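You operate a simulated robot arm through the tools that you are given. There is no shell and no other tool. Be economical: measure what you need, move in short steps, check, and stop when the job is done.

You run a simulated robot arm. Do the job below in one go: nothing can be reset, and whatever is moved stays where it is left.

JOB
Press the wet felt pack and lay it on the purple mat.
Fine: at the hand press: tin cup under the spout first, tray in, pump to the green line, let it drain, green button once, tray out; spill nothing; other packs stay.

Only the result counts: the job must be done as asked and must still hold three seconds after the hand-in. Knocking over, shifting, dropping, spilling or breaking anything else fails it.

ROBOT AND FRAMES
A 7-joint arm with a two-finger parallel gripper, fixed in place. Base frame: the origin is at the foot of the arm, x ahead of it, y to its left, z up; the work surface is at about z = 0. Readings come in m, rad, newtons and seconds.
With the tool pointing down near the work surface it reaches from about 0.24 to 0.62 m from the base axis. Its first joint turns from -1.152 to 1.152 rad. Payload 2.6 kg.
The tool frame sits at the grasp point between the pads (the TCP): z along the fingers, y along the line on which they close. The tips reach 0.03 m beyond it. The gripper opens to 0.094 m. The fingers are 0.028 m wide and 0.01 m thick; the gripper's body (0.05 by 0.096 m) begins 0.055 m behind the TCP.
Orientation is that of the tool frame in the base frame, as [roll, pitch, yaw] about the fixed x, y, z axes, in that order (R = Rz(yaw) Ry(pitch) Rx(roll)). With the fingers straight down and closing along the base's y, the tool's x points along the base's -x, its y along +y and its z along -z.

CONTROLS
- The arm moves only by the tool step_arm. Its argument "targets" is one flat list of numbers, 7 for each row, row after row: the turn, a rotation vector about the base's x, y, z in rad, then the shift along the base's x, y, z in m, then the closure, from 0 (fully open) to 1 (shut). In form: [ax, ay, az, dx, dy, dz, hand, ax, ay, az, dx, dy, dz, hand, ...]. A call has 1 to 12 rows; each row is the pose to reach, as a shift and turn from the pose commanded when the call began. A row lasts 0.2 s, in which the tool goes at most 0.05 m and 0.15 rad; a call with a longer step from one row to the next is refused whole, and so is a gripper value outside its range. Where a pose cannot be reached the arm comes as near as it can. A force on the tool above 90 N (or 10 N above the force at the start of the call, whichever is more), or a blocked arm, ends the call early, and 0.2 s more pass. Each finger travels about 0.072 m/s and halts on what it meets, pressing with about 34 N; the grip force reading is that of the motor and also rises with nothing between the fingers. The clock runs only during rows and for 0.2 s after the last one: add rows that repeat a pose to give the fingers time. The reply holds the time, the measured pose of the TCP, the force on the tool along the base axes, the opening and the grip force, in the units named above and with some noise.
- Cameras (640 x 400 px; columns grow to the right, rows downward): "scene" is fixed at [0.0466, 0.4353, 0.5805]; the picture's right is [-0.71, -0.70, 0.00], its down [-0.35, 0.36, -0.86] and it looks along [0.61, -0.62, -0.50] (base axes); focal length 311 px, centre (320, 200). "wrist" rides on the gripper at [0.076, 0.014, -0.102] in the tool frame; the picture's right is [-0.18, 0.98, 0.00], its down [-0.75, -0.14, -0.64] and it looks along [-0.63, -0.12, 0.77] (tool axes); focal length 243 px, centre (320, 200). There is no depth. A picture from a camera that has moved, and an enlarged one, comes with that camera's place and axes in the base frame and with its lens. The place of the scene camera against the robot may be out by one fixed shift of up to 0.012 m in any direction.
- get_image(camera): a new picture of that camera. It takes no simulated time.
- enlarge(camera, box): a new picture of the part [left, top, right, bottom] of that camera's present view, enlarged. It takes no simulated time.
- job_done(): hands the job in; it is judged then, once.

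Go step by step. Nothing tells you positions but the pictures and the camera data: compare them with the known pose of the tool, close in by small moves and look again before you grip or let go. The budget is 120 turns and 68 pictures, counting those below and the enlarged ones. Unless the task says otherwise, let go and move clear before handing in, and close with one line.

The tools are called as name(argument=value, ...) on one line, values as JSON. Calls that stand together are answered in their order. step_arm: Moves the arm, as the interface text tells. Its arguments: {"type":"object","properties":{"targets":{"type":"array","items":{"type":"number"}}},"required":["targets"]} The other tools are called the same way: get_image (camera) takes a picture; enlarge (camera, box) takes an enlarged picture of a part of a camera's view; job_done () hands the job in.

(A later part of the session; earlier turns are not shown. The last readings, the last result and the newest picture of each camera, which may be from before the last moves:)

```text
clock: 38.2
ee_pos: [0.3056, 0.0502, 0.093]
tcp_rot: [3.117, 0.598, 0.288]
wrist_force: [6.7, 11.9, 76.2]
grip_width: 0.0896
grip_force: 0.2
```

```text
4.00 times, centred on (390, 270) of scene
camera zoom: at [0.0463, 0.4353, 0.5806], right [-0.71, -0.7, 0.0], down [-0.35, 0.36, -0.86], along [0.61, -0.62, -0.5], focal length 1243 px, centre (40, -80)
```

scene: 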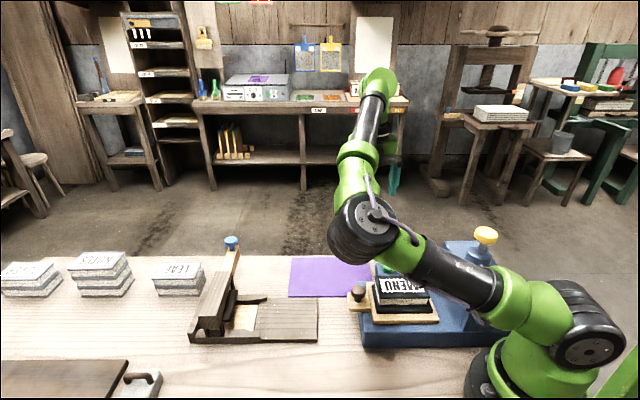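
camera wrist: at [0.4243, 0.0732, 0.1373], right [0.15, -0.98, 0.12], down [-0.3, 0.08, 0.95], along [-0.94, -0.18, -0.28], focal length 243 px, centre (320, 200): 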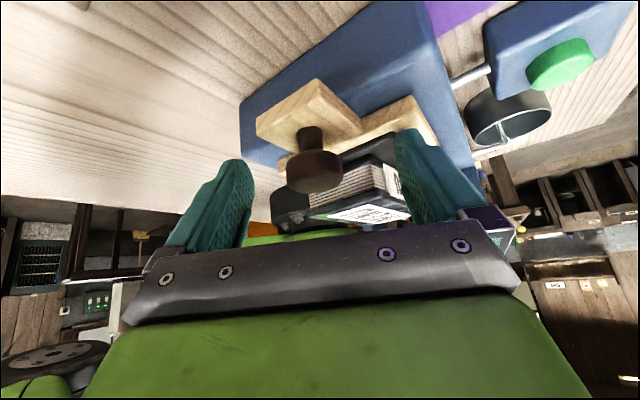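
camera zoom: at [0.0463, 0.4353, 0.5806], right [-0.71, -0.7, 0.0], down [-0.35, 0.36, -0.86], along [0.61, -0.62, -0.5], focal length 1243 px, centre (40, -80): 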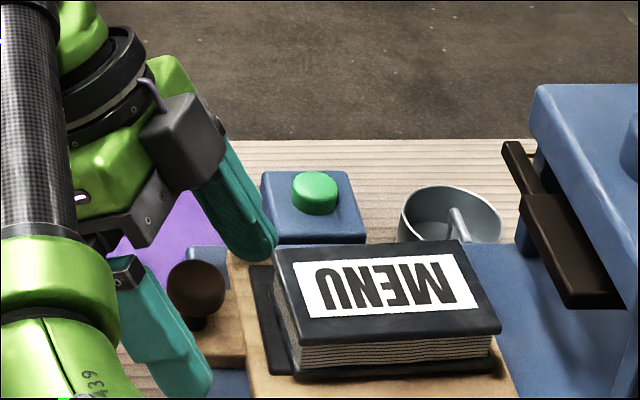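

A fingertip touched the tray board (76 N), so I'll back up 13 mm at once; the knob disc is at z ≈ 0.086, so gripping from z ≈ 0.10 works. Then close.

step_arm(targets=[0, 0, 0, 0, 0, 0.013, 0, 0, 0, 0, 0, 0, 0.013, 0.3, 0, 0, 0, 0, 0, 0.013, 0.5, 0, 0, 0, 0, 0, 0.013, 0.8, 0, 0, 0, 0, 0, 0.013, 0.8, 0, 0, 0, 0, 0, 0.013, 0.8])

get_image(camera="wrist")

enlarge(camera="scene", box=[310, 220, 470, 320])

```text
clock: 39.6
ee_pos: [0.3046, 0.051, 0.1008]
tcp_rot: [3.139, 0.601, 0.298]
wrist_force: [-0.1, 0.0, -14.1]
grip_width: 0.0297
grip_force: 45.3
```

```text
25 pictures are left
camera wrist: at [0.4237, 0.0735, 0.1421], right [0.15, -0.98, 0.1], down [-0.29, 0.06, 0.96], along [-0.95, -0.17, -0.28], focal length 243 px, centre (320, 200)
```

wrist: 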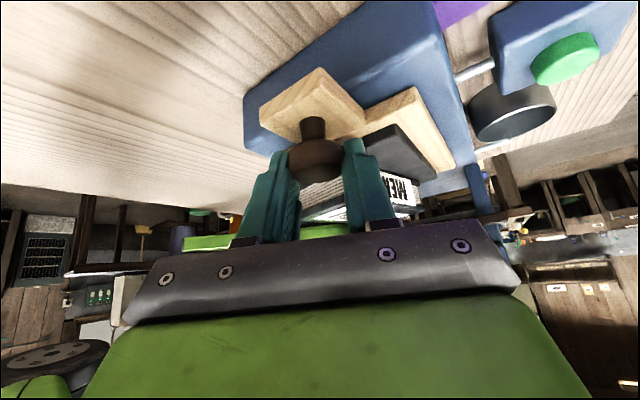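

```text
4.00 times, centred on (390, 270) of scene
camera zoom: at [0.0466, 0.4353, 0.5805], right [-0.71, -0.7, 0.0], down [-0.35, 0.36, -0.86], along [0.61, -0.62, -0.5], focal length 1243 px, centre (40, -80)
```

zoom: 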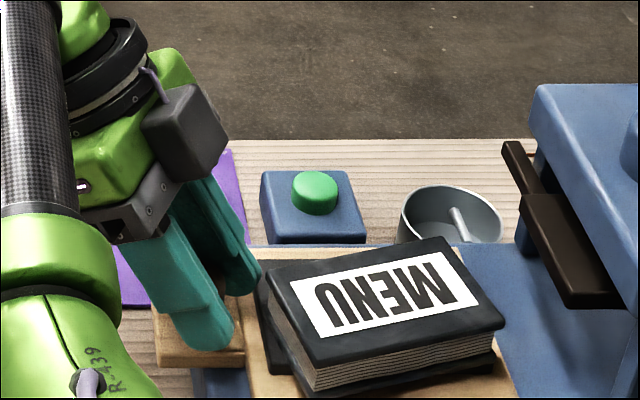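

The knob is gripped (0.030 m). The closing finger turned the MENU pack a few degrees on its pad, but it is still centred on the tray. I'll slide the tray in by 10 cm along the press axis and look.

step_arm(targets=[0, 0, 0, -0.01, -0.01, 0, 0.8, 0, 0, 0, -0.02, -0.02, 0, 0.8, 0, 0, 0, -0.03, -0.03, 0, 0.8, 0, 0, 0, -0.04, -0.04, 0, 0.8, 0, 0, 0, -0.05, -0.05, 0, 0.8, 0, 0, 0, -0.06, -0.06, 0, 0.8])

get_image(camera="scene")

```text
clock: 41.0
ee_pos: [0.2447, -0.008, 0.0988]
tcp_rot: [3.14, 0.601, 0.297]
wrist_force: [-29.8, 31.3, -3.2]
grip_width: 0.0292
grip_force: 44.9
```

```text
23 pictures are left
```

scene: 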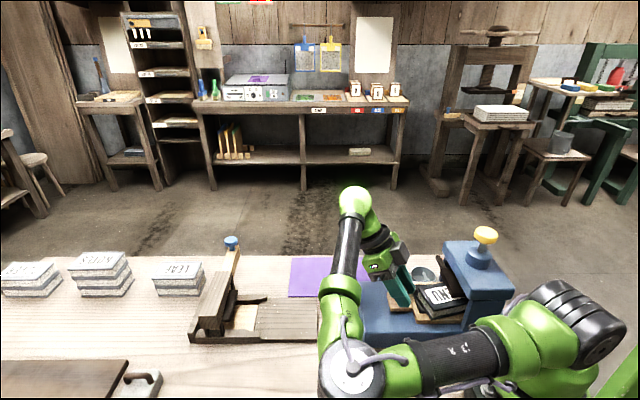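

The tray slides, with some sideways load; I'll nudge 2–3 mm toward −p while continuing, and check the clearance with a close-up.

step_arm(targets=[0, 0, 0, -0.003, 0.003, 0, 0.8, 0, 0, 0, -0.011, -0.005, 0, 0.8, 0, 0, 0, -0.018, -0.012, 0, 0.8])

enlarge(camera="scene", box=[340, 220, 540, 345])

```text
clock: 41.8
ee_pos: [0.2262, -0.0208, 0.1011]
tcp_rot: [3.134, 0.599, 0.301]
wrist_force: [25.9, -25.1, 9.7]
grip_width: 0.0369
grip_force: 16.2
```

```text
3.20 times, centred on (440, 282) of scene
camera zoom: at [0.0466, 0.4353, 0.5805], right [-0.71, -0.7, 0.0], down [-0.35, 0.36, -0.86], along [0.61, -0.62, -0.5], focal length 994 px, centre (-64, -64)
```

zoom: 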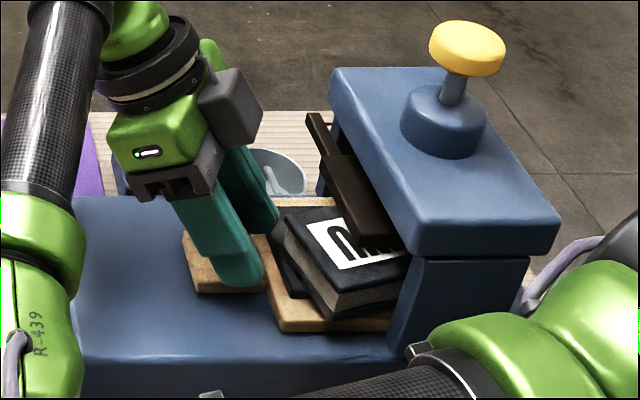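

The finger keeps turning the pack as the tray moves, and its corner could meet the pillar. I'll pull the tray back out, then square the pack on the tray before pressing.

step_arm(targets=[0, 0, 0, 0.0015, -0.0015, 0, 0.8, 0, 0, 0, 0.012, 0.009, 0, 0.8, 0, 0, 0, 0.024, 0.02, 0, 0.8, 0, 0, 0, 0.036, 0.032, 0, 0.8, 0, 0, 0, 0.048, 0.044, 0, 0.8, 0, 0, 0, 0.06, 0.056, 0, 0.8, 0, 0, 0, 0.072, 0.068, 0, 0.8, 0, 0, 0, 0.078, 0.073, 0, 0.8])

get_image(camera="wrist")

```text
clock: 43.6
ee_pos: [0.304, 0.0513, 0.1017]
tcp_rot: [3.141, 0.6, 0.299]
wrist_force: [-18.8, 6.5, 10.2]
grip_width: 0.0297
grip_force: 44.9
```

```text
21 pictures are left
camera wrist: at [0.4239, 0.0742, 0.1429], right [0.15, -0.98, 0.11], down [-0.29, 0.06, 0.96], along [-0.95, -0.17, -0.27], focal length 243 px, centre (320, 200)
```

wrist: 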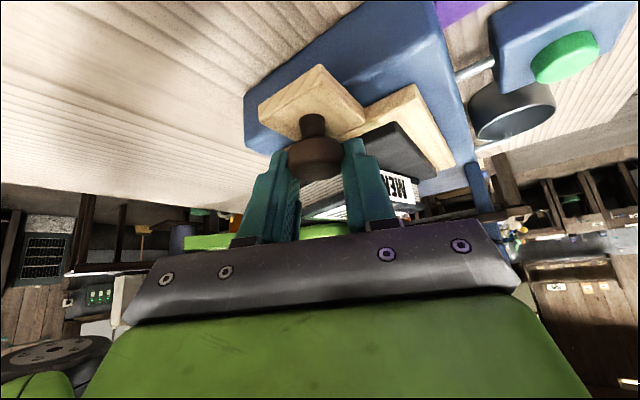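

The tray is back out. I'll open only slightly and lift off along the tool axis.

step_arm(targets=[0, 0, 0, 0, 0, 0, 0.55, 0, 0, 0, 0, 0, 0, 0.55, 0, 0, 0, 0.012, 0.004, 0.02, 0.55, 0, 0, 0, 0.022, 0.006, 0.045, 0.55, 0, 0, 0, 0.022, 0.0, 0.085, 0.55, 0, 0, 0, 0.022, -0.01, 0.125, 0.55, 0.086, -0.28, 0, 0.01, -0.02, 0.15, 0])

```text
refused: row 7 steps farther than a row can; nothing moved
```

step_arm(targets=[0, 0, 0, 0, 0, 0, 0.55, 0, 0, 0, 0, 0, 0, 0.55, 0, 0, 0, 0.012, 0.004, 0.02, 0.55, 0, 0, 0, 0.022, 0.006, 0.045, 0.55, 0, 0, 0, 0.022, 0.0, 0.085, 0.55, 0.044, -0.14, 0, 0.01, -0.01, 0.11, 0.55, 0.088, -0.28, 0, 0.0, -0.02, 0.13, 0.4, 0.132, -0.42, 0, -0.01, -0.03, 0.14, 0.2, 0.17, -0.56, 0, -0.02, -0.04, 0.14, 0, 0.177, -0.573, 0, -0.03, -0.05, 0.14, 0])

enlarge(camera="scene", box=[340, 220, 540, 345])

get_image(camera="wrist")

```text
clock: 45.8
ee_pos: [0.2744, 0.0025, 0.2415]
tcp_rot: [3.138, -0.001, 0.301]
wrist_force: [0.4, -0.5, 0.5]
grip_width: 0.094
grip_force: 0.1
```

```text
3.20 times, centred on (440, 282) of scene
camera zoom: at [0.0466, 0.4353, 0.5805], right [-0.71, -0.7, 0.0], down [-0.35, 0.36, -0.86], along [0.61, -0.62, -0.5], focal length 994 px, centre (-64, -64)
```

zoom: 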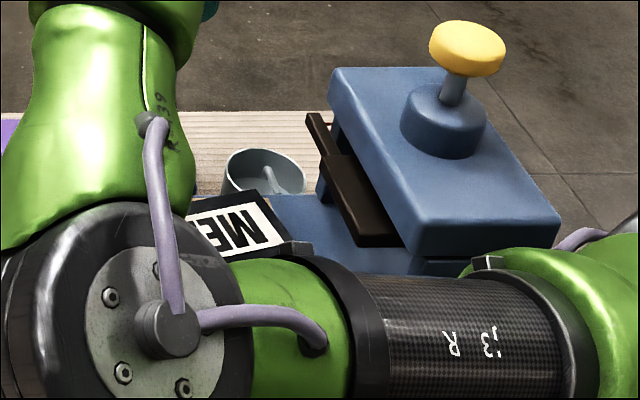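

```text
19 pictures are left
camera wrist: at [0.3519, 0.0111, 0.3437], right [0.12, -0.99, 0.0], down [-0.76, -0.09, 0.64], along [-0.64, -0.08, -0.77], focal length 243 px, centre (320, 200)
```

wrist: 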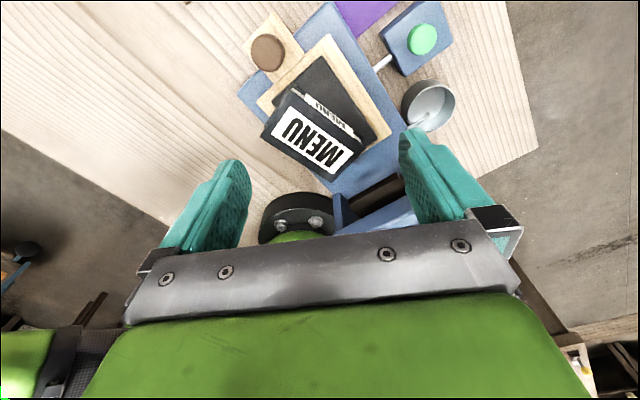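

The pack is turned ~19° and shifted ~17 mm toward −p on the tray. I'll enlarge to measure it, then grip it across its width and square it.

enlarge(camera="wrist", box=[230, 10, 430, 210])

```text
2.00 times, centred on (330, 110) of wrist
camera zoom: at [0.3519, 0.0111, 0.3437], right [0.12, -0.99, 0.0], down [-0.76, -0.09, 0.64], along [-0.64, -0.08, -0.77], focal length 485 px, centre (300, 380)
```

zoom: 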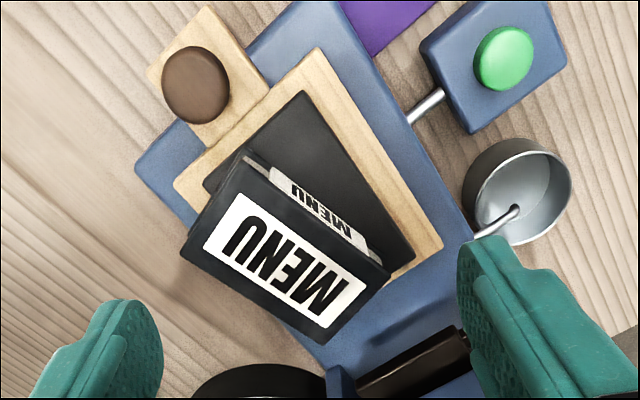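

The pack top is ~0.062 × 0.10 m, centred near (0.222, 0.002) with its axis at ~61°. I'll align above it.

step_arm(targets=[0, 0, 0.13, -0.01, 0, -0.015, 0, 0, 0, 0.26, -0.02, 0, -0.03, 0, 0, 0, 0.39, -0.03, 0, -0.045, 0, 0, 0, 0.52, -0.04, 0, -0.06, 0, 0, 0, 0.65, -0.05, 0, -0.075, 0, 0, 0, 0.772, -0.052, 0, -0.09, 0])

get_image(camera="wrist")

```text
clock: 47.2
ee_pos: [0.2231, 0.003, 0.1509]
tcp_rot: [3.139, -0.001, 1.073]
wrist_force: [-1.0, 0.3, -0.9]
grip_width: 0.0939
grip_force: 0.0
```

```text
17 pictures are left
camera wrist: at [0.2712, 0.0629, 0.2533], right [0.78, -0.63, 0.0], down [-0.49, -0.59, 0.64], along [-0.4, -0.5, -0.77], focal length 243 px, centre (320, 200)
```

wrist: 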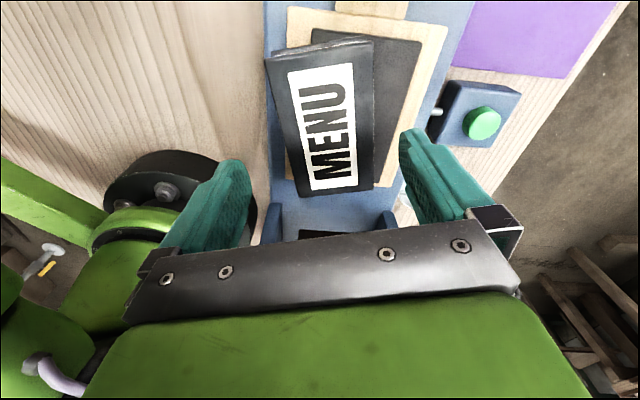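

The pack centre refines to (0.228, 0.001), axis ~57°, top z ≈ 0.09. I'll lower around it and close.

step_arm(targets=[0, 0, -0.07, 0.005, -0.002, -0.02, 0, 0, 0, -0.07, 0.005, -0.002, -0.04, 0, 0, 0, -0.07, 0.005, -0.002, -0.054, 0, 0, 0, -0.07, 0.005, -0.002, -0.054, 0.2, 0, 0, -0.07, 0.005, -0.002, -0.054, 0.4, 0, 0, -0.07, 0.005, -0.002, -0.054, 0.5, 0, 0, -0.07, 0.005, -0.002, -0.054, 0.5])

get_image(camera="wrist")

```text
clock: 48.8
ee_pos: [0.2288, -0.0029, 0.0959]
tcp_rot: [3.138, -0.001, 1.002]
wrist_force: [7.1, -3.5, 10.6]
grip_width: 0.0642
grip_force: 34.0
out of reach, approached as far as the arm can: row 3, 4, 5, 6, 7
```

```text
16 pictures are left
camera wrist: at [0.282, 0.0539, 0.1999], right [0.73, -0.68, 0.0], down [-0.53, -0.56, 0.64], along [-0.44, -0.47, -0.77], focal length 243 px, centre (320, 200)
```

wrist: 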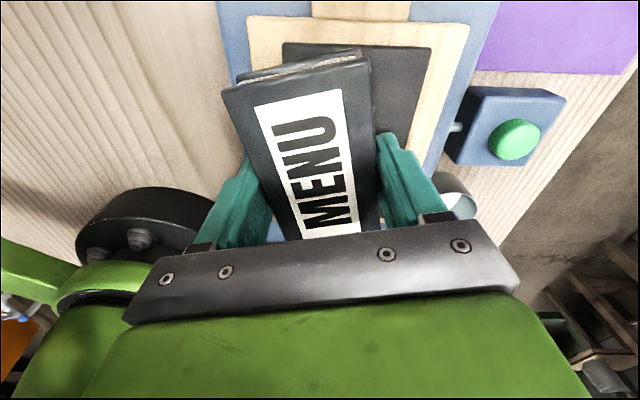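

Pack held across its width (0.064). I'll rotate it back to 45° and slide it to the tray centre with just a hair of lift, then release.

step_arm(targets=[0, 0, 0, 0, 0, 0.003, 0.5, 0, 0, -0.11, 0.004, -0.006, 0.003, 0.5, 0, 0, -0.217, 0.008, -0.0115, 0.003, 0.5, 0, 0, -0.217, 0.008, -0.0115, 0.003, 0.5, 0, 0, -0.217, 0.008, -0.0115, 0.0, 0.5])

get_image(camera="wrist")

```text
clock: 50.0
ee_pos: [0.2366, -0.0147, 0.096]
tcp_rot: [3.139, 0.004, 0.786]
wrist_force: [-1.5, -8.1, 12.1]
grip_width: 0.064
grip_force: 33.9
```

```text
15 pictures are left
camera wrist: at [0.3003, 0.0291, 0.1995], right [0.56, -0.83, 0.0], down [-0.63, -0.43, 0.64], along [-0.53, -0.36, -0.77], focal length 243 px, centre (320, 200)
```

wrist: 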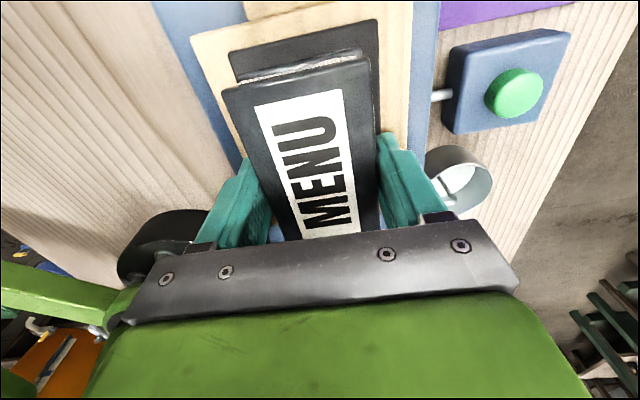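

The pack is now square on its pad. I'll release with a small opening and lift away, then go back over the tray knob with a narrow opening.

step_arm(targets=[0, 0, 0, 0, 0, 0, 0.22, 0, 0, 0, 0, 0, 0, 0.22, 0, 0, 0, 0, 0, 0.03, 0.22, 0, 0, 0, 0, 0, 0.06, 0.22, 0, 0, 0, 0.01, 0.01, 0.09, 0.5, 0, 0, -0.12, 0.025, 0.025, 0.1, 0.55, 0, 0, -0.24, 0.04, 0.04, 0.1, 0.55, 0, 0, -0.36, 0.055, 0.055, 0.1, 0.55, 0, 0, -0.485, 0.075, 0.069, 0.1, 0.55])

step_arm(targets=[-0.043, 0.14, 0, 0, 0, 0, 0.55, -0.086, 0.28, 0, 0, 0, -0.01, 0.55, -0.129, 0.42, 0, 0, 0, -0.02, 0.55, -0.148, 0.478, 0, 0, 0, -0.04, 0.55])

get_image(camera="wrist")

```text
clock: 52.0
ee_pos: [0.3181, 0.0481, 0.1962]
tcp_rot: [3.138, 0.002, 0.299]
wrist_force: [-0.4, -0.5, -0.9]
grip_width: 0.0425
grip_force: 0.1
out of reach, approached as far as the arm can: row 8, 9
```

```text
clock: 53.0
ee_pos: [0.3161, 0.0486, 0.1576]
tcp_rot: [3.14, 0.503, 0.299]
wrist_force: [0.3, 1.0, -0.1]
grip_width: 0.0424
grip_force: 0.1
```

```text
14 pictures are left
camera wrist: at [0.4309, 0.0689, 0.2112], right [0.14, -0.99, 0.09], down [-0.38, 0.03, 0.93], along [-0.92, -0.16, -0.37], focal length 243 px, centre (320, 200)
```

wrist: 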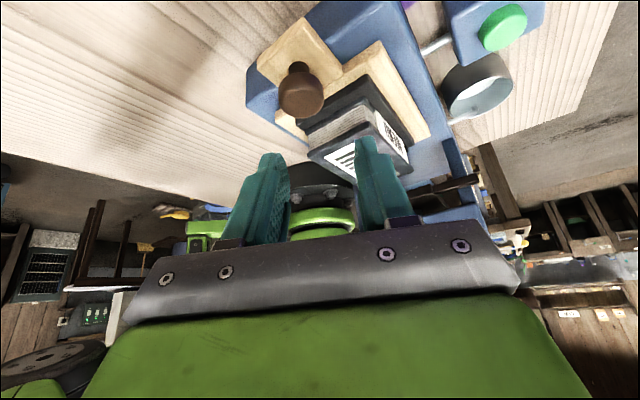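

step_arm(targets=[0, 0, 0, -0.003, 0.004, -0.015, 0.5, 0, 0, 0, -0.006, 0.005, -0.025, 0.48])

enlarge(camera="wrist", box=[200, 40, 460, 240])

```text
clock: 53.6
ee_pos: [0.3104, 0.0519, 0.1316]
tcp_rot: [3.139, 0.5, 0.303]
wrist_force: [0.1, 0.2, 0.7]
grip_width: 0.0489
grip_force: 0.1
```

```text
2.00 times, centred on (330, 140) of wrist
camera zoom: at [0.4252, 0.073, 0.1855], right [0.14, -0.99, 0.09], down [-0.38, 0.03, 0.92], along [-0.91, -0.16, -0.37], focal length 485 px, centre (300, 320)
```

zoom: 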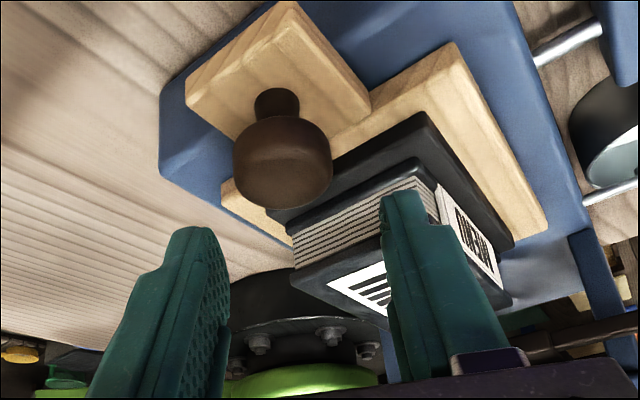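

The knob will sit between the narrowed fingers. I'll lower and close.

step_arm(targets=[0, 0, 0, 0, 0.002, -0.014, 0.48, 0, 0, 0, 0, 0.002, -0.027, 0.48, 0, 0, 0, 0, 0.002, -0.027, 0.6, 0, 0, 0, 0, 0.002, -0.027, 0.75, 0, 0, 0, 0, 0.002, -0.027, 0.75])

enlarge(camera="wrist", box=[200, 40, 460, 240])

```text
clock: 54.8
ee_pos: [0.31, 0.0528, 0.1037]
tcp_rot: [3.137, 0.5, 0.298]
wrist_force: [6.5, -7.1, -4.5]
grip_width: 0.0291
grip_force: 45.1
```

```text
2.00 times, centred on (330, 140) of wrist
camera zoom: at [0.4257, 0.0749, 0.1586], right [0.14, -0.99, 0.09], down [-0.38, 0.03, 0.92], along [-0.91, -0.16, -0.37], focal length 485 px, centre (300, 320)
```

zoom: 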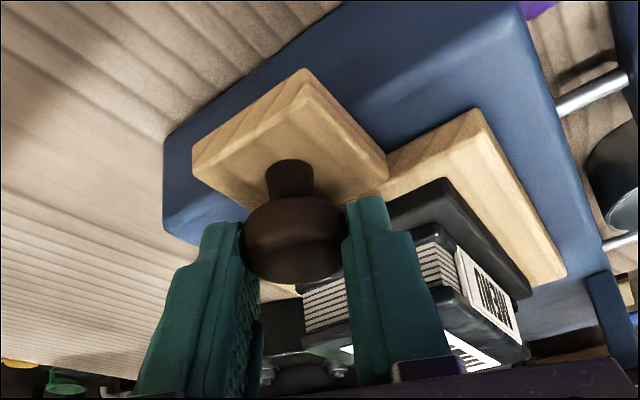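

The knob is gripped and the pack is undisturbed. I'll slide the tray in about 10 cm with a slight direction correction.

step_arm(targets=[0, 0, 0, -0.0104, -0.0097, 0, 0.75, 0, 0, 0, -0.0208, -0.0194, 0, 0.75, 0, 0, 0, -0.0312, -0.0291, 0, 0.75, 0, 0, 0, -0.0416, -0.0388, 0, 0.75, 0, 0, 0, -0.052, -0.0485, 0, 0.75, 0, 0, 0, -0.0624, -0.0582, 0, 0.75, 0, 0, 0, -0.0728, -0.0679, 0, 0.75])

enlarge(camera="scene", box=[340, 220, 540, 345])

```text
clock: 56.4
ee_pos: [0.2395, -0.0146, 0.1064]
tcp_rot: [3.135, 0.497, 0.306]
wrist_force: [49.4, -49.0, 6.6]
grip_width: 0.0292
grip_force: 45.2
```

```text
3.20 times, centred on (440, 282) of scene
camera zoom: at [0.0466, 0.4353, 0.5805], right [-0.71, -0.7, 0.0], down [-0.35, 0.36, -0.86], along [0.61, -0.62, -0.5], focal length 994 px, centre (-64, -64)
```

zoom: 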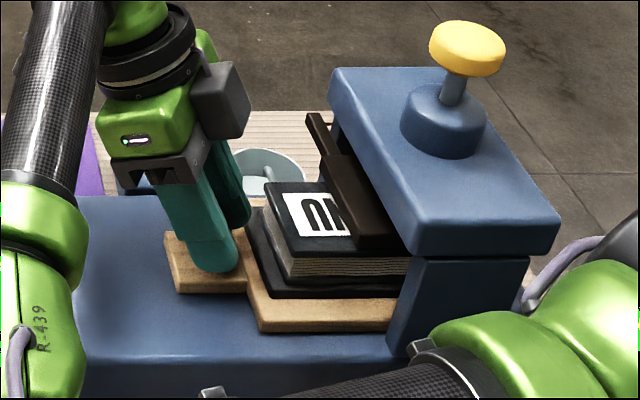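

The pack stays straight. I'll relieve the sideways load and continue the last stretch in small steps.

step_arm(targets=[0, 0, 0, 0.0025, -0.0025, 0, 0.75, 0, 0, 0, -0.0055, -0.0105, 0, 0.75, 0, 0, 0, -0.0125, -0.0175, 0, 0.75, 0, 0, 0, -0.0185, -0.0235, 0, 0.75])

step_arm(targets=[0, 0, 0, -0.004, -0.004, 0, 0.75, 0, 0, 0, -0.008, -0.008, 0, 0.75])

enlarge(camera="scene", box=[340, 220, 540, 345])

```text
clock: 57.4
ee_pos: [0.2175, -0.0362, 0.1047]
tcp_rot: [3.14, 0.508, 0.297]
wrist_force: [-19.8, 21.3, 28.9]
grip_width: 0.0294
grip_force: 44.8
```

```text
clock: 58.0
ee_pos: [0.2133, -0.0443, 0.1046]
tcp_rot: [3.141, 0.496, 0.299]
wrist_force: [0.1, 18.6, 1.3]
grip_width: 0.0339
grip_force: 9.7
```

```text
3.20 times, centred on (440, 282) of scene
camera zoom: at [0.0466, 0.4353, 0.5805], right [-0.71, -0.7, 0.0], down [-0.35, 0.36, -0.86], along [0.61, -0.62, -0.5], focal length 994 px, centre (-64, -64)
```

zoom: 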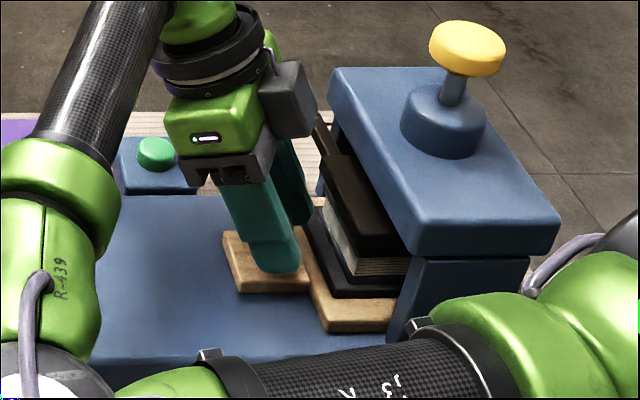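

Moved ~13.7 cm in; I'll push gently a bit further to feel for the stop.

step_arm(targets=[0, 0, 0, -0.003, -0.003, 0, 0.75, 0, 0, 0, -0.006, -0.006, 0, 0.75, 0, 0, 0, -0.006, -0.006, 0, 0.75])

```text
clock: 58.8
ee_pos: [0.2039, -0.0507, 0.1037]
tcp_rot: [3.142, 0.502, 0.297]
wrist_force: [-9.0, 25.0, 2.7]
grip_width: 0.038
grip_force: 12.3
```

enlarge(camera="wrist", box=[200, 40, 520, 240])

```text
2.00 times, centred on (360, 140) of wrist
camera zoom: at [0.3198, -0.0298, 0.1583], right [0.13, -0.99, 0.09], down [-0.38, 0.03, 0.93], along [-0.92, -0.16, -0.37], focal length 485 px, centre (240, 320)
```

zoom: 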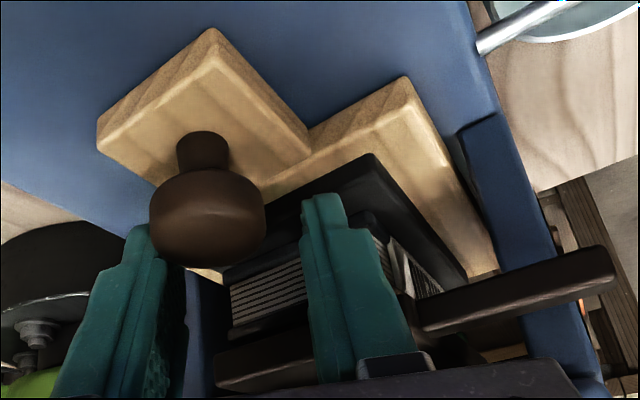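

The tray stopped or slipped and the fingers slid past the knob. I'll release, go to the outer side of the knob with closed fingers, and push it until it seats.

step_arm(targets=[0, 0, 0, 0, 0, 0, 0.4, 0, 0, 0, 0, 0, 0, 0.4, 0, 0, 0, 0.0137, 0.0043, 0.026, 0.4, 0, 0, 0, 0.0275, 0.0085, 0.053, 0.5, 0, 0, 0, 0.042, 0.035, 0.055, 0.9, 0, 0, 0, 0.05, 0.05, 0.05, 1, 0, 0, 0, 0.05, 0.05, 0.02, 1, 0, 0, 0, 0.05, 0.05, -0.007, 1, 0, 0, 0, 0.045, 0.045, -0.007, 1, 0, 0, 0, 0.04, 0.04, -0.007, 1, 0, 0, 0, 0.035, 0.035, -0.007, 1])

```text
clock: 61.2
ee_pos: [0.2403, -0.0153, 0.0987]
tcp_rot: [3.139, 0.496, 0.299]
wrist_force: [3.4, 5.7, 1.1]
grip_width: 0.0001
grip_force: 33.4
```

Contact with the knob has begun. I'll push on in small steps and watch force.

step_arm(targets=[0, 0, 0, -0.004, -0.004, 0, 1, 0, 0, 0, -0.008, -0.008, 0, 1, 0, 0, 0, -0.012, -0.012, 0, 1])

```text
clock: 61.9
ee_pos: [0.2394, -0.0163, 0.0977]
tcp_rot: [-3.135, 0.461, 0.307]
wrist_force: [1.4, 6.1, -0.3]
grip_width: 0.0
grip_force: 32.7
stopped in row 3: the force on the tool passed its limit (the readings are from after the stop); the commanded pose is now the measured one
```

The tray is seated against its stop. Now I'll back off, rise, straighten, and go above the yellow pump knob at about (0.144, -0.122).

step_arm(targets=[0, 0, 0, 0.02, 0.02, 0.01, 1, 0, 0, 0, 0.03, 0.03, 0.05, 1, 0.045, -0.14, 0, 0.03, 0.03, 0.09, 1, 0.09, -0.28, 0, 0.02, 0.01, 0.13, 1, 0.136, -0.42, 0, 0.01, -0.01, 0.17, 1, 0.136, -0.44, 0, -0.015, -0.035, 0.2, 1, 0.136, -0.44, 0, -0.04, -0.06, 0.22, 1, 0.136, -0.44, 0, -0.065, -0.085, 0.23, 1, 0.136, -0.44, 0, -0.085, -0.105, 0.23, 1])

enlarge(camera="scene", box=[340, 150, 560, 310])

```text
clock: 63.9
ee_pos: [0.153, -0.1235, 0.3271]
tcp_rot: [-3.139, 0.002, 0.306]
wrist_force: [0.1, -0.3, 0.4]
grip_width: 0.0002
grip_force: 33.6
```

```text
2.50 times, centred on (450, 230) of scene
camera zoom: at [0.0466, 0.4353, 0.5805], right [-0.71, -0.7, 0.0], down [-0.35, 0.36, -0.86], along [0.61, -0.62, -0.5], focal length 777 px, centre (-5, 125)
```

zoom: 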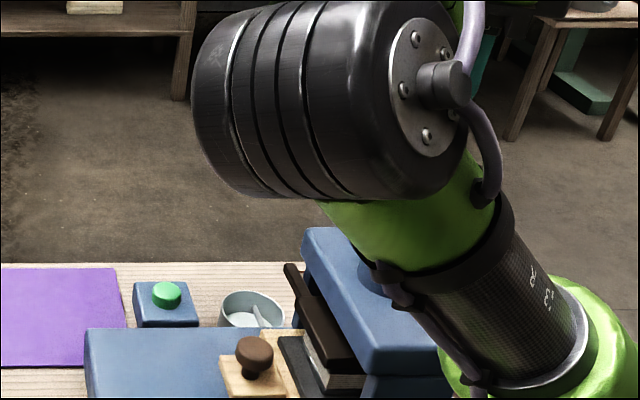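

The arm blocks the scene view; I'll use the wrist camera.

get_image(camera="wrist")

```text
7 pictures are left
camera wrist: at [0.23, -0.1143, 0.431], right [0.12, -0.99, 0.0], down [-0.76, -0.09, 0.64], along [-0.64, -0.07, -0.76], focal length 243 px, centre (320, 200)
```

wrist: 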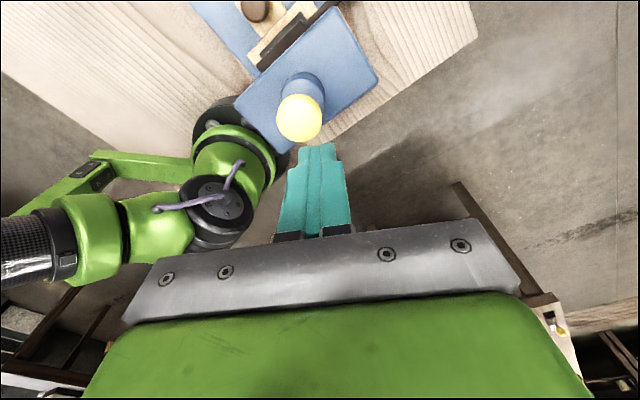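

The knob top triangulates to (0.146, -0.107, 0.22), right over the seated pack. I'll centre on it and come down to light contact.

step_arm(targets=[0, 0, 0, -0.004, 0.008, -0.03, 1, 0, 0, 0, -0.007, 0.0165, -0.06, 1, 0, 0, 0, -0.007, 0.0165, -0.068, 1, 0, 0, 0, -0.007, 0.0165, -0.074, 1, 0, 0, 0, -0.007, 0.0165, -0.08, 1])

```text
clock: 65.1
ee_pos: [0.1472, -0.1052, 0.2473]
tcp_rot: [-3.138, 0.004, 0.305]
wrist_force: [-2.7, 1.2, 7.1]
grip_width: 0.0001
grip_force: 33.5
```

Light contact at z ≈ 0.247. I'll press one slow stroke down in steps.

step_arm(targets=[0, 0, 0, 0, 0, -0.005, 1, 0, 0, 0, 0, 0, -0.01, 1, 0, 0, 0, 0, 0, -0.015, 1, 0, 0, 0, 0, 0, -0.02, 1])

```text
clock: 65.7
ee_pos: [0.1477, -0.1089, 0.2448]
tcp_rot: [3.128, 0.007, 0.31]
wrist_force: [-5.4, 8.6, 49.8]
grip_width: 0.0
grip_force: 32.5
stopped in row 2: the force on the tool passed its limit (the readings are from after the stop); the commanded pose is now the measured one
```

Resistance rose sharply. I'll retry more slowly to see whether it is a damped plunger.

step_arm(targets=[0, 0, 0, 0, 0, -0.001, 1, 0, 0, 0, 0, 0, -0.002, 1, 0, 0, 0, 0, 0, -0.003, 1, 0, 0, 0, 0, 0, -0.004, 1, 0, 0, 0, 0, 0, -0.005, 1, 0, 0, 0, 0, 0, -0.006, 1])

```text
clock: 66.7
ee_pos: [0.1486, -0.1088, 0.2463]
tcp_rot: [3.12, 0.008, 0.311]
wrist_force: [-6.1, 14.6, 50.4]
grip_width: 0.0
grip_force: 32.6
stopped in row 5: the force on the tool passed its limit (the readings are from after the stop); the commanded pose is now the measured one
```

It doesn't go down from rest, so the pump likely needs an up-stroke. I'll rise, open, grip the yellow knob around its rim, and try lifting it.

step_arm(targets=[0, 0, 0, -0.002, 0.002, 0.03, 0.6, 0, 0, 0, -0.002, 0.002, 0.04, 0.2, 0, 0, 0, -0.002, 0.002, 0.04, 0, 0, 0, 0, -0.002, 0.002, 0.04, 0, 0, 0, 0, -0.002, 0.002, 0.02, 0, 0, 0, 0, -0.002, 0.002, -0.005, 0, 0, 0, 0, -0.002, 0.002, -0.024, 0, 0, 0, 0, -0.002, 0.002, -0.024, 0.3, 0, 0, 0, -0.002, 0.002, -0.024, 0.6, 0, 0, 0, -0.002, 0.002, -0.024, 0.8, 0, 0, 0, -0.002, 0.002, -0.024, 0.8])

```text
clock: 69.1
ee_pos: [0.1458, -0.1063, 0.218]
tcp_rot: [3.126, 0.007, 0.308]
wrist_force: [7.8, -31.9, -27.6]
grip_width: 0.0414
grip_force: 45.1
```

Knob gripped (0.041 m). Now a gentle pull up.

step_arm(targets=[0, 0, 0, 0, -0.001, 0.004, 0.8, 0, 0, 0, 0, -0.001, 0.008, 0.8, 0, 0, 0, 0, -0.001, 0.012, 0.8, 0, 0, 0, 0, -0.001, 0.016, 0.8])

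```text
clock: 70.1
ee_pos: [0.1467, -0.1065, 0.2325]
tcp_rot: [3.132, 0.0, 0.307]
wrist_force: [21.6, -14.7, -46.0]
grip_width: 0.0365
grip_force: 45.0
```

get_image(camera="wrist")

```text
6 pictures are left
camera wrist: at [0.2243, -0.0957, 0.3363], right [0.12, -0.99, 0.01], down [-0.76, -0.09, 0.64], along [-0.64, -0.09, -0.77], focal length 243 px, centre (320, 200)
```

wrist: 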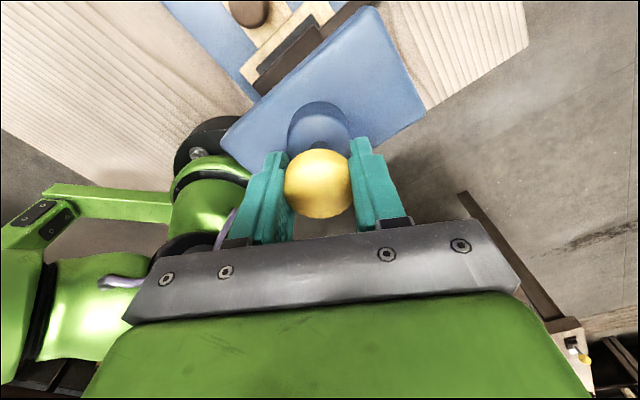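

The knob has indeed risen with the gripper (~15 mm), so it is an up-and-down plunger. I'll keep pulling to its top.

step_arm(targets=[0, 0, 0, 0, 0, 0.004, 0.8, 0, 0, 0, 0, 0, 0.008, 0.8, 0, 0, 0, 0, 0, 0.012, 0.8, 0, 0, 0, 0, 0, 0.016, 0.8])

```text
clock: 71.1
ee_pos: [0.145, -0.1073, 0.2487]
tcp_rot: [3.13, 0.009, 0.307]
wrist_force: [-5.6, 1.0, -28.9]
grip_width: 0.0363
grip_force: 45.0
```

step_arm(targets=[0, 0, 0, 0, 0, 0.004, 0.8, 0, 0, 0, 0, 0, 0.008, 0.8, 0, 0, 0, 0, 0, 0.012, 0.8])

```text
clock: 71.9
ee_pos: [0.1461, -0.1069, 0.2616]
tcp_rot: [3.125, 0.006, 0.307]
wrist_force: [-4.0, 9.1, -16.1]
grip_width: 0.0347
grip_force: 45.7
```

Resistance is fading and width shrinking slightly; I'll push back down now and watch the force.

step_arm(targets=[0, 0, 0, 0, 0, -0.006, 0.8, 0, 0, 0, 0, 0, -0.012, 0.8, 0, 0, 0, 0, 0, -0.018, 0.8, 0, 0, 0, 0, 0, -0.024, 0.8, 0, 0, 0, 0, 0, -0.03, 0.8])

```text
clock: 73.1
ee_pos: [0.1449, -0.1064, 0.2339]
tcp_rot: [3.131, 0.006, 0.305]
wrist_force: [-11.5, 43.7, 44.2]
grip_width: 0.0355
grip_force: 45.0
```

step_arm(targets=[0, 0, 0, 0, -0.002, -0.004, 0.8, 0, 0, 0, 0, -0.002, -0.008, 0.8, 0, 0, 0, 0, -0.002, -0.012, 0.8])

get_image(camera="wrist")

```text
clock: 73.9
ee_pos: [0.1441, -0.1068, 0.2201]
tcp_rot: [3.135, 0.01, 0.302]
wrist_force: [-17.8, 54.0, 29.4]
grip_width: 0.0366
grip_force: 44.9
```

```text
5 pictures are left
camera wrist: at [0.2226, -0.0971, 0.3226], right [0.12, -0.99, 0.01], down [-0.76, -0.09, 0.65], along [-0.64, -0.08, -0.76], focal length 243 px, centre (320, 200)
```

wrist: 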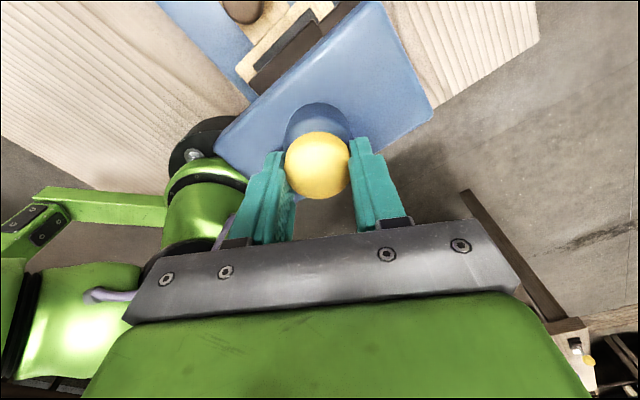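

One full stroke seems done and the knob is back down. I'll release, rise and move to where the wrist camera can see the gauge.

step_arm(targets=[0, 0, 0, 0, 0, 0, 0.4, 0, 0, 0, 0, 0, 0, 0.1, 0, 0, 0, 0, 0, 0.0, 0, 0, 0, 0, 0, 0, 0.03, 0, 0, 0, 0, 0, 0, 0.06, 0, 0, 0, 0, 0.04, -0.015, 0.075, 0, 0, 0, 0, 0.08, -0.03, 0.07, 0, 0, 0, 0, 0.12, -0.045, 0.05, 0, 0, 0, 0, 0.15, -0.06, 0.02, 0, 0, 0, 0, 0.172, -0.063, 0.0, 0])

enlarge(camera="wrist", box=[200, 50, 440, 230])

```text
clock: 76.1
ee_pos: [0.3174, -0.1713, 0.2198]
tcp_rot: [3.126, 0.008, 0.307]
wrist_force: [-0.3, -0.1, 0.1]
grip_width: 0.0941
grip_force: 0.1
```

```text
2.22 times, centred on (320, 140) of wrist
camera zoom: at [0.3949, -0.1595, 0.3228], right [0.12, -0.99, 0.01], down [-0.76, -0.08, 0.65], along [-0.64, -0.09, -0.76], focal length 539 px, centre (320, 333)
```

zoom: 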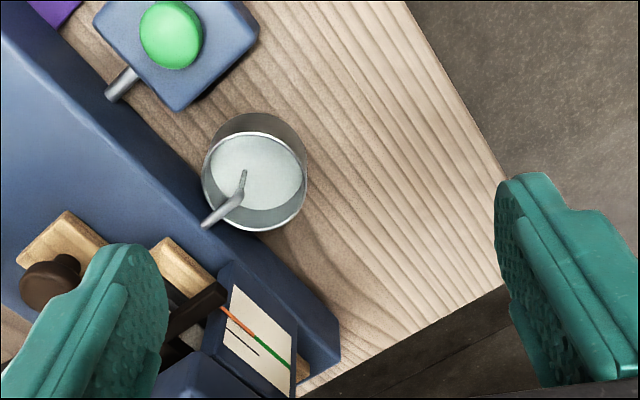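

The orange pointer lines up with the green line, and water is in the cup. I'll stay put in the air and let it drain while moving above the green button with fingers closed.

step_arm(targets=[0, 0, 0, 0.007, 0.035, -0.02, 0.5, 0, 0, 0, 0.0136, 0.07, -0.05, 1, 0, 0, 0, 0.0136, 0.07, -0.08, 1, 0, 0, 0, 0.0136, 0.07, -0.11, 1, 0, 0, 0, 0.0136, 0.07, -0.11, 1, 0, 0, 0, 0.0136, 0.07, -0.11, 1, 0, 0, 0, 0.0136, 0.07, -0.11, 1, 0, 0, 0, 0.0136, 0.07, -0.11, 1, 0, 0, 0, 0.0136, 0.07, -0.11, 1, 0, 0, 0, 0.0136, 0.07, -0.11, 1, 0, 0, 0, 0.0136, 0.07, -0.11, 1, 0, 0, 0, 0.0136, 0.07, -0.11, 1])

step_arm(targets=[0, 0, 0, 0, 0, 0, 1, 0, 0, 0, 0, 0, 0, 1, 0, 0, 0, 0, 0, 0, 1, 0, 0, 0, 0, 0, 0, 1, 0, 0, 0, 0, 0, 0, 1, 0, 0, 0, 0, 0, 0, 1, 0, 0, 0, 0, 0, 0, 1, 0, 0, 0, 0, 0, 0, 1, 0, 0, 0, 0, 0, 0, 1, 0, 0, 0, 0, 0, 0, 1, 0, 0, 0, 0, 0, 0, 1, 0, 0, 0, 0, 0, 0, 1])

step_arm(targets=[0, 0, 0, 0, 0, 0, 1, 0, 0, 0, 0, 0, 0, 1, 0, 0, 0, 0, 0, 0, 1, 0, 0, 0, 0, 0, 0, 1, 0, 0, 0, 0, 0, 0, 1, 0, 0, 0, 0, 0, 0, 1, 0, 0, 0, 0, 0, 0, 1, 0, 0, 0, 0, 0, 0, 1, 0, 0, 0, 0, 0, 0, 1, 0, 0, 0, 0, 0, 0, 1, 0, 0, 0, 0, 0, 0, 1, 0, 0, 0, 0, 0, 0, 1])

step_arm(targets=[0, 0, 0, 0, 0, 0, 1, 0, 0, 0, 0, 0, 0, 1, 0, 0, 0, 0, 0, 0, 1, 0, 0, 0, 0, 0, 0, 1, 0, 0, 0, 0, 0, 0, 1, 0, 0, 0, 0, 0, 0, 1, 0, 0, 0, 0, 0, 0, 1, 0, 0, 0, 0, 0, 0, 1, 0, 0, 0, 0, 0, 0, 1, 0, 0, 0, 0, 0, 0, 1, 0, 0, 0, 0, 0, 0, 1, 0, 0, 0, 0, 0, 0, 1])

get_image(camera="wrist")

```text
clock: 78.7
ee_pos: [0.3323, -0.0999, 0.1086]
tcp_rot: [3.127, 0.006, 0.31]
wrist_force: [-0.2, 0.7, 0.4]
grip_width: 0.0001
grip_force: 32.9
```

```text
clock: 81.3
ee_pos: [0.3326, -0.1005, 0.1106]
tcp_rot: [3.128, 0.007, 0.309]
wrist_force: [0.3, 0.0, 0.0]
grip_width: 0.0
grip_force: 33.0
```

```text
clock: 83.9
ee_pos: [0.332, -0.1012, 0.1097]
tcp_rot: [3.129, 0.008, 0.309]
wrist_force: [-0.5, 0.2, 0.3]
grip_width: 0.0
grip_force: 33.1
```

```text
clock: 86.5
ee_pos: [0.331, -0.1006, 0.1092]
tcp_rot: [3.127, 0.007, 0.308]
wrist_force: [0.5, 1.2, -0.2]
grip_width: 0.0001
grip_force: 33.3
```

```text
3 pictures are left
camera wrist: at [0.4086, -0.089, 0.2123], right [0.12, -0.99, 0.01], down [-0.76, -0.08, 0.65], along [-0.64, -0.09, -0.76], focal length 243 px, centre (320, 200)
```

wrist: 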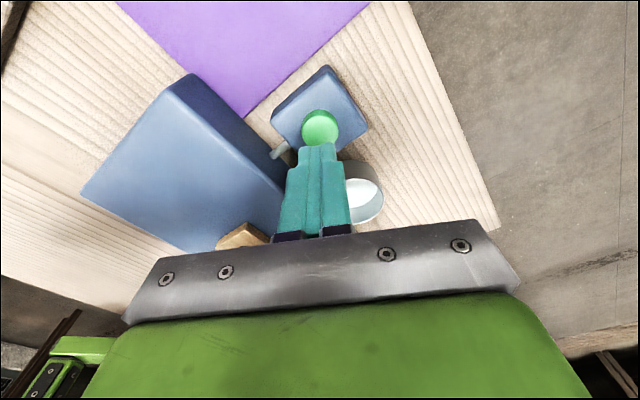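

The button sits directly below at (0.332, -0.101), and about ten seconds have passed for draining. I'll press it once, slowly.

step_arm(targets=[0, 0, 0, 0, 0, -0.02, 1, 0, 0, 0, 0, 0, -0.03, 1, 0, 0, 0, 0, 0, -0.034, 1, 0, 0, 0, 0, 0, -0.037, 1, 0, 0, 0, 0, 0, -0.04, 1, 0, 0, 0, 0, 0, -0.042, 1])

```text
clock: 87.9
ee_pos: [0.331, -0.1023, 0.0682]
tcp_rot: [3.129, 0.006, 0.305]
wrist_force: [-1.1, -0.2, 2.5]
grip_width: 0.0
grip_force: 33.2
```

step_arm(targets=[0, 0, 0, 0, 0, -0.002, 1, 0, 0, 0, 0, 0, -0.004, 1, 0, 0, 0, 0, 0, -0.006, 1, 0, 0, 0, 0, 0, -0.008, 1])

```text
clock: 88.9
ee_pos: [0.3326, -0.1023, 0.0615]
tcp_rot: [3.127, 0.004, 0.308]
wrist_force: [-8.1, 7.6, 41.6]
grip_width: 0.0
grip_force: 33.5
```

The button bottomed at ~42 N; I'll lift off and go to a tilted pre-grasp pose near the tray knob.

step_arm(targets=[0, 0, 0, 0, 0, 0.03, 1, 0, 0, 0, 0, 0, 0.08, 0.9, 0, 0, 0, 0, 0, 0.13, 0.7, 0, 0, 0, -0.02, 0.02, 0.15, 0.5, 0, 0, 0, -0.045, 0.045, 0.15, 0.48, 0, 0, 0, -0.07, 0.065, 0.15, 0.48, 0, 0, 0, -0.085, 0.082, 0.14, 0.48])

step_arm(targets=[-0.043, 0.14, 0, 0, 0, 0, 0.48, -0.086, 0.28, 0, 0, 0, -0.01, 0.48, -0.129, 0.42, 0, 0, 0, -0.02, 0.48, -0.148, 0.478, 0, 0, 0, -0.04, 0.48, -0.148, 0.478, 0, -0.012, -0.01, -0.06, 0.48, -0.148, 0.478, 0, -0.026, -0.018, -0.065, 0.48])

get_image(camera="wrist")

```text
clock: 90.5
ee_pos: [0.247, -0.0203, 0.2001]
tcp_rot: [3.129, 0.008, 0.308]
wrist_force: [-0.2, 0.1, 0.5]
grip_width: 0.0488
grip_force: 0.0
```

```text
clock: 91.9
ee_pos: [0.219, -0.0366, 0.1364]
tcp_rot: [3.132, 0.507, 0.311]
wrist_force: [0.4, 0.7, 0.2]
grip_width: 0.049
grip_force: 0.0
```

```text
2 pictures are left
camera wrist: at [0.3353, -0.0141, 0.1887], right [0.15, -0.98, 0.1], down [-0.37, 0.03, 0.93], along [-0.91, -0.18, -0.36], focal length 243 px, centre (320, 200)
```

wrist: 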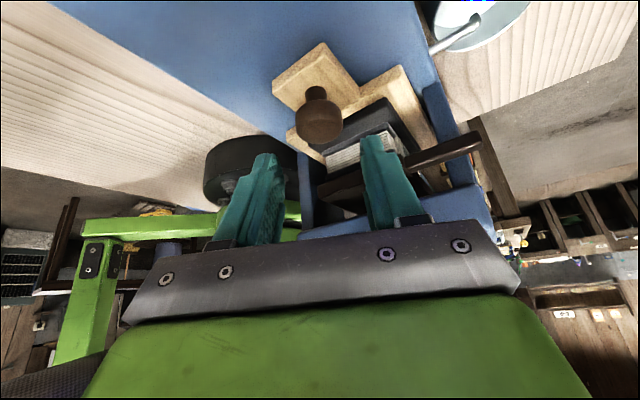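

The knob is at (0.2155, -0.0444) and the platen appears raised. I'll correct ~6 mm, lower, and grip the knob.

step_arm(targets=[0, 0, 0, 0.0015, -0.0065, -0.01, 0.48, 0, 0, 0, 0.0015, -0.0065, -0.022, 0.48, 0, 0, 0, 0.0015, -0.0065, -0.033, 0.48, 0, 0, 0, 0.0015, -0.0065, -0.033, 0.6, 0, 0, 0, 0.0015, -0.0065, -0.033, 0.8, 0, 0, 0, 0.0015, -0.0065, -0.033, 0.8])

```text
clock: 93.3
ee_pos: [0.2215, -0.0423, 0.1021]
tcp_rot: [3.137, 0.506, 0.307]
wrist_force: [-14.2, 26.9, 4.9]
grip_width: 0.0361
grip_force: 15.4
```

step_arm(targets=[0, 0, 0, 0, 0, 0, 0.8, 0, 0, 0, 0, 0, 0, 0.8])

```text
clock: 93.9
ee_pos: [0.2224, -0.0434, 0.1022]
tcp_rot: [3.134, 0.504, 0.307]
wrist_force: [-18.3, 27.4, -0.8]
grip_width: 0.0365
grip_force: 15.5
```

A sideways load shows I'm slightly off-centre; I'll shift ~3 mm toward −p and let the fingers settle.

step_arm(targets=[0, 0, 0, -0.001, 0.0015, 0, 0.8, 0, 0, 0, -0.002, 0.003, 0, 0.8, 0, 0, 0, -0.002, 0.003, 0, 0.8])

```text
clock: 94.7
ee_pos: [0.2201, -0.0407, 0.101]
tcp_rot: [3.132, 0.504, 0.308]
wrist_force: [-4.6, 19.7, -1.7]
grip_width: 0.0302
grip_force: 9.9
```

Now it is gripped at 0.030. I'll pull the tray out partway and check forces.

step_arm(targets=[0, 0, 0, 0.003, 0.004, 0, 0.8, 0, 0, 0, 0.01, 0.011, 0, 0.8, 0, 0, 0, 0.018, 0.019, 0, 0.8, 0, 0, 0, 0.026, 0.027, 0, 0.8])

```text
clock: 95.7
ee_pos: [0.2472, -0.014, 0.1033]
tcp_rot: [3.133, 0.509, 0.312]
wrist_force: [-1.7, -0.6, -18.4]
grip_width: 0.0292
grip_force: 44.2
```

It moves freely. I'll bring the tray all the way out.

step_arm(targets=[0, 0, 0, 0.0105, 0.011, 0, 0.8, 0, 0, 0, 0.021, 0.022, 0, 0.8, 0, 0, 0, 0.0315, 0.033, 0, 0.8, 0, 0, 0, 0.042, 0.044, 0, 0.8, 0, 0, 0, 0.0525, 0.0555, 0, 0.8, 0, 0, 0, 0.062, 0.066, 0, 0.8])

```text
clock: 97.1
ee_pos: [0.3062, 0.0486, 0.1032]
tcp_rot: [3.13, 0.507, 0.305]
wrist_force: [53.6, -54.8, -6.8]
grip_width: 0.0296
grip_force: 44.5
```

step_arm(targets=[0, 0, 0, 0.003, -0.003, 0, 0.8, 0, 0, 0, 0.006, 0, 0, 0.8, 0, 0, 0, 0.007, 0.001, 0, 0.8])

```text
clock: 97.9
ee_pos: [0.3135, 0.0534, 0.1026]
tcp_rot: [3.134, 0.508, 0.312]
wrist_force: [-28.6, 28.5, 30.8]
grip_width: 0.0298
grip_force: 44.9
```

The tray is fully out. I'll relax, release, lift off along the tool axis, and go above the pack with the fingers aligned to its width.

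step_arm(targets=[0, 0, 0, -0.0015, 0.0015, 0, 0.8, 0, 0, 0, -0.0015, 0.0015, 0, 0.48, 0, 0, 0, -0.0015, 0.0015, 0, 0.48, 0, 0, 0, 0.012, 0.004, 0.022, 0.48, 0, 0, 0, 0.02, 0.004, 0.05, 0.48, 0.043, -0.14, 0, 0.012, -0.002, 0.085, 0.48, 0.086, -0.28, 0, 0.0, -0.01, 0.1, 0.4, 0.129, -0.42, 0, -0.01, -0.02, 0.11, 0.2, 0.15, -0.485, 0, -0.02, -0.03, 0.11, 0])

step_arm(targets=[0, 0, 0.12, -0.012, -0.008, -0.01, 0, 0, 0, 0.24, -0.024, -0.016, -0.02, 0, 0, 0, 0.36, -0.036, -0.024, -0.035, 0, 0, 0, 0.475, -0.048, -0.032, -0.05, 0, 0, 0, 0.475, -0.054, -0.037, -0.06, 0])

```text
clock: 99.9
ee_pos: [0.2954, 0.0242, 0.214]
tcp_rot: [3.128, -0.002, 0.308]
wrist_force: [-0.1, -0.1, 0.4]
grip_width: 0.0943
grip_force: 0.0
```

```text
clock: 101.1
ee_pos: [0.2401, -0.0128, 0.1532]
tcp_rot: [3.128, 0.0, 0.786]
wrist_force: [-0.6, 0.5, -0.4]
grip_width: 0.094
grip_force: 0.1
```

get_image(camera="wrist")

```text
1 pictures are left
camera wrist: at [0.3039, 0.0314, 0.2568], right [0.56, -0.83, 0.01], down [-0.64, -0.43, 0.64], along [-0.52, -0.37, -0.77], focal length 243 px, centre (320, 200)
```

wrist: 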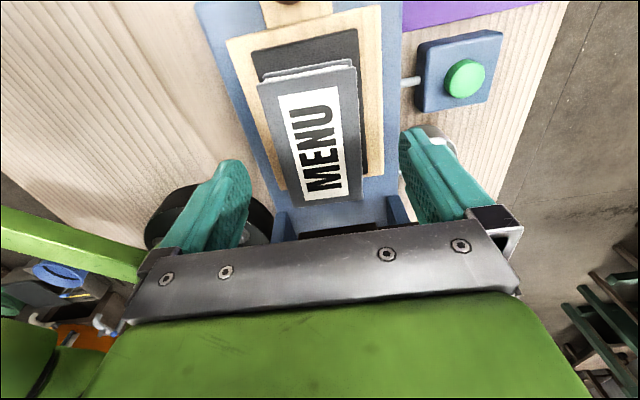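

The pack is now light grey (pressed dry) and centred right below the gripper. I'll lower and grip it.

step_arm(targets=[0, 0, 0, 0, 0, -0.03, 0, 0, 0, 0, 0, 0, -0.05, 0, 0, 0, 0, 0, 0, -0.06, 0, 0, 0, 0, 0, 0, -0.06, 0.2, 0, 0, 0, 0, 0, -0.06, 0.4, 0, 0, 0, 0, 0, -0.06, 0.5, 0, 0, 0, 0, 0, -0.06, 0.5])

```text
clock: 102.7
ee_pos: [0.2398, -0.0137, 0.0941]
tcp_rot: [3.129, 0.0, 0.784]
wrist_force: [-21.9, 21.7, 38.9]
grip_width: 0.0712
grip_force: 44.7
```

Width and vertical load suggest the tips are catching the pad beneath. I'll open, rise 5 mm, and grip again.

step_arm(targets=[0, 0, 0, 0, 0, 0, 0.15, 0, 0, 0, 0, 0, 0.0, 0.1, 0, 0, 0, 0, 0, 0.005, 0.1, 0, 0, 0, 0, 0, 0.005, 0.1, 0, 0, 0, 0, 0, 0.005, 0.3, 0, 0, 0, 0, 0, 0.005, 0.5, 0, 0, 0, 0, 0, 0.005, 0.5, 0, 0, 0, 0, 0, 0.005, 0.5])

```text
clock: 104.5
ee_pos: [0.2394, -0.0134, 0.098]
tcp_rot: [3.131, 0.002, 0.784]
wrist_force: [-22.7, 23.3, -1.7]
grip_width: 0.0708
grip_force: 45.6
```

Still catching the pad's edge on one side. I'll open, rise another 5 mm, and try once more.

step_arm(targets=[0, 0, 0, 0, 0, 0, 0.15, 0, 0, 0, 0, 0, 0.0, 0.1, 0, 0, 0, 0, 0, 0.005, 0.1, 0, 0, 0, 0, 0, 0.005, 0.1, 0, 0, 0, 0, 0, 0.005, 0.3, 0, 0, 0, 0, 0, 0.005, 0.5, 0, 0, 0, 0, 0, 0.005, 0.5, 0, 0, 0, 0, 0, 0.005, 0.5])

```text
clock: 106.3
ee_pos: [0.2413, -0.0139, 0.1052]
tcp_rot: [3.127, -0.001, 0.783]
wrist_force: [-0.6, -0.1, 0.5]
grip_width: 0.0634
grip_force: 33.8
```

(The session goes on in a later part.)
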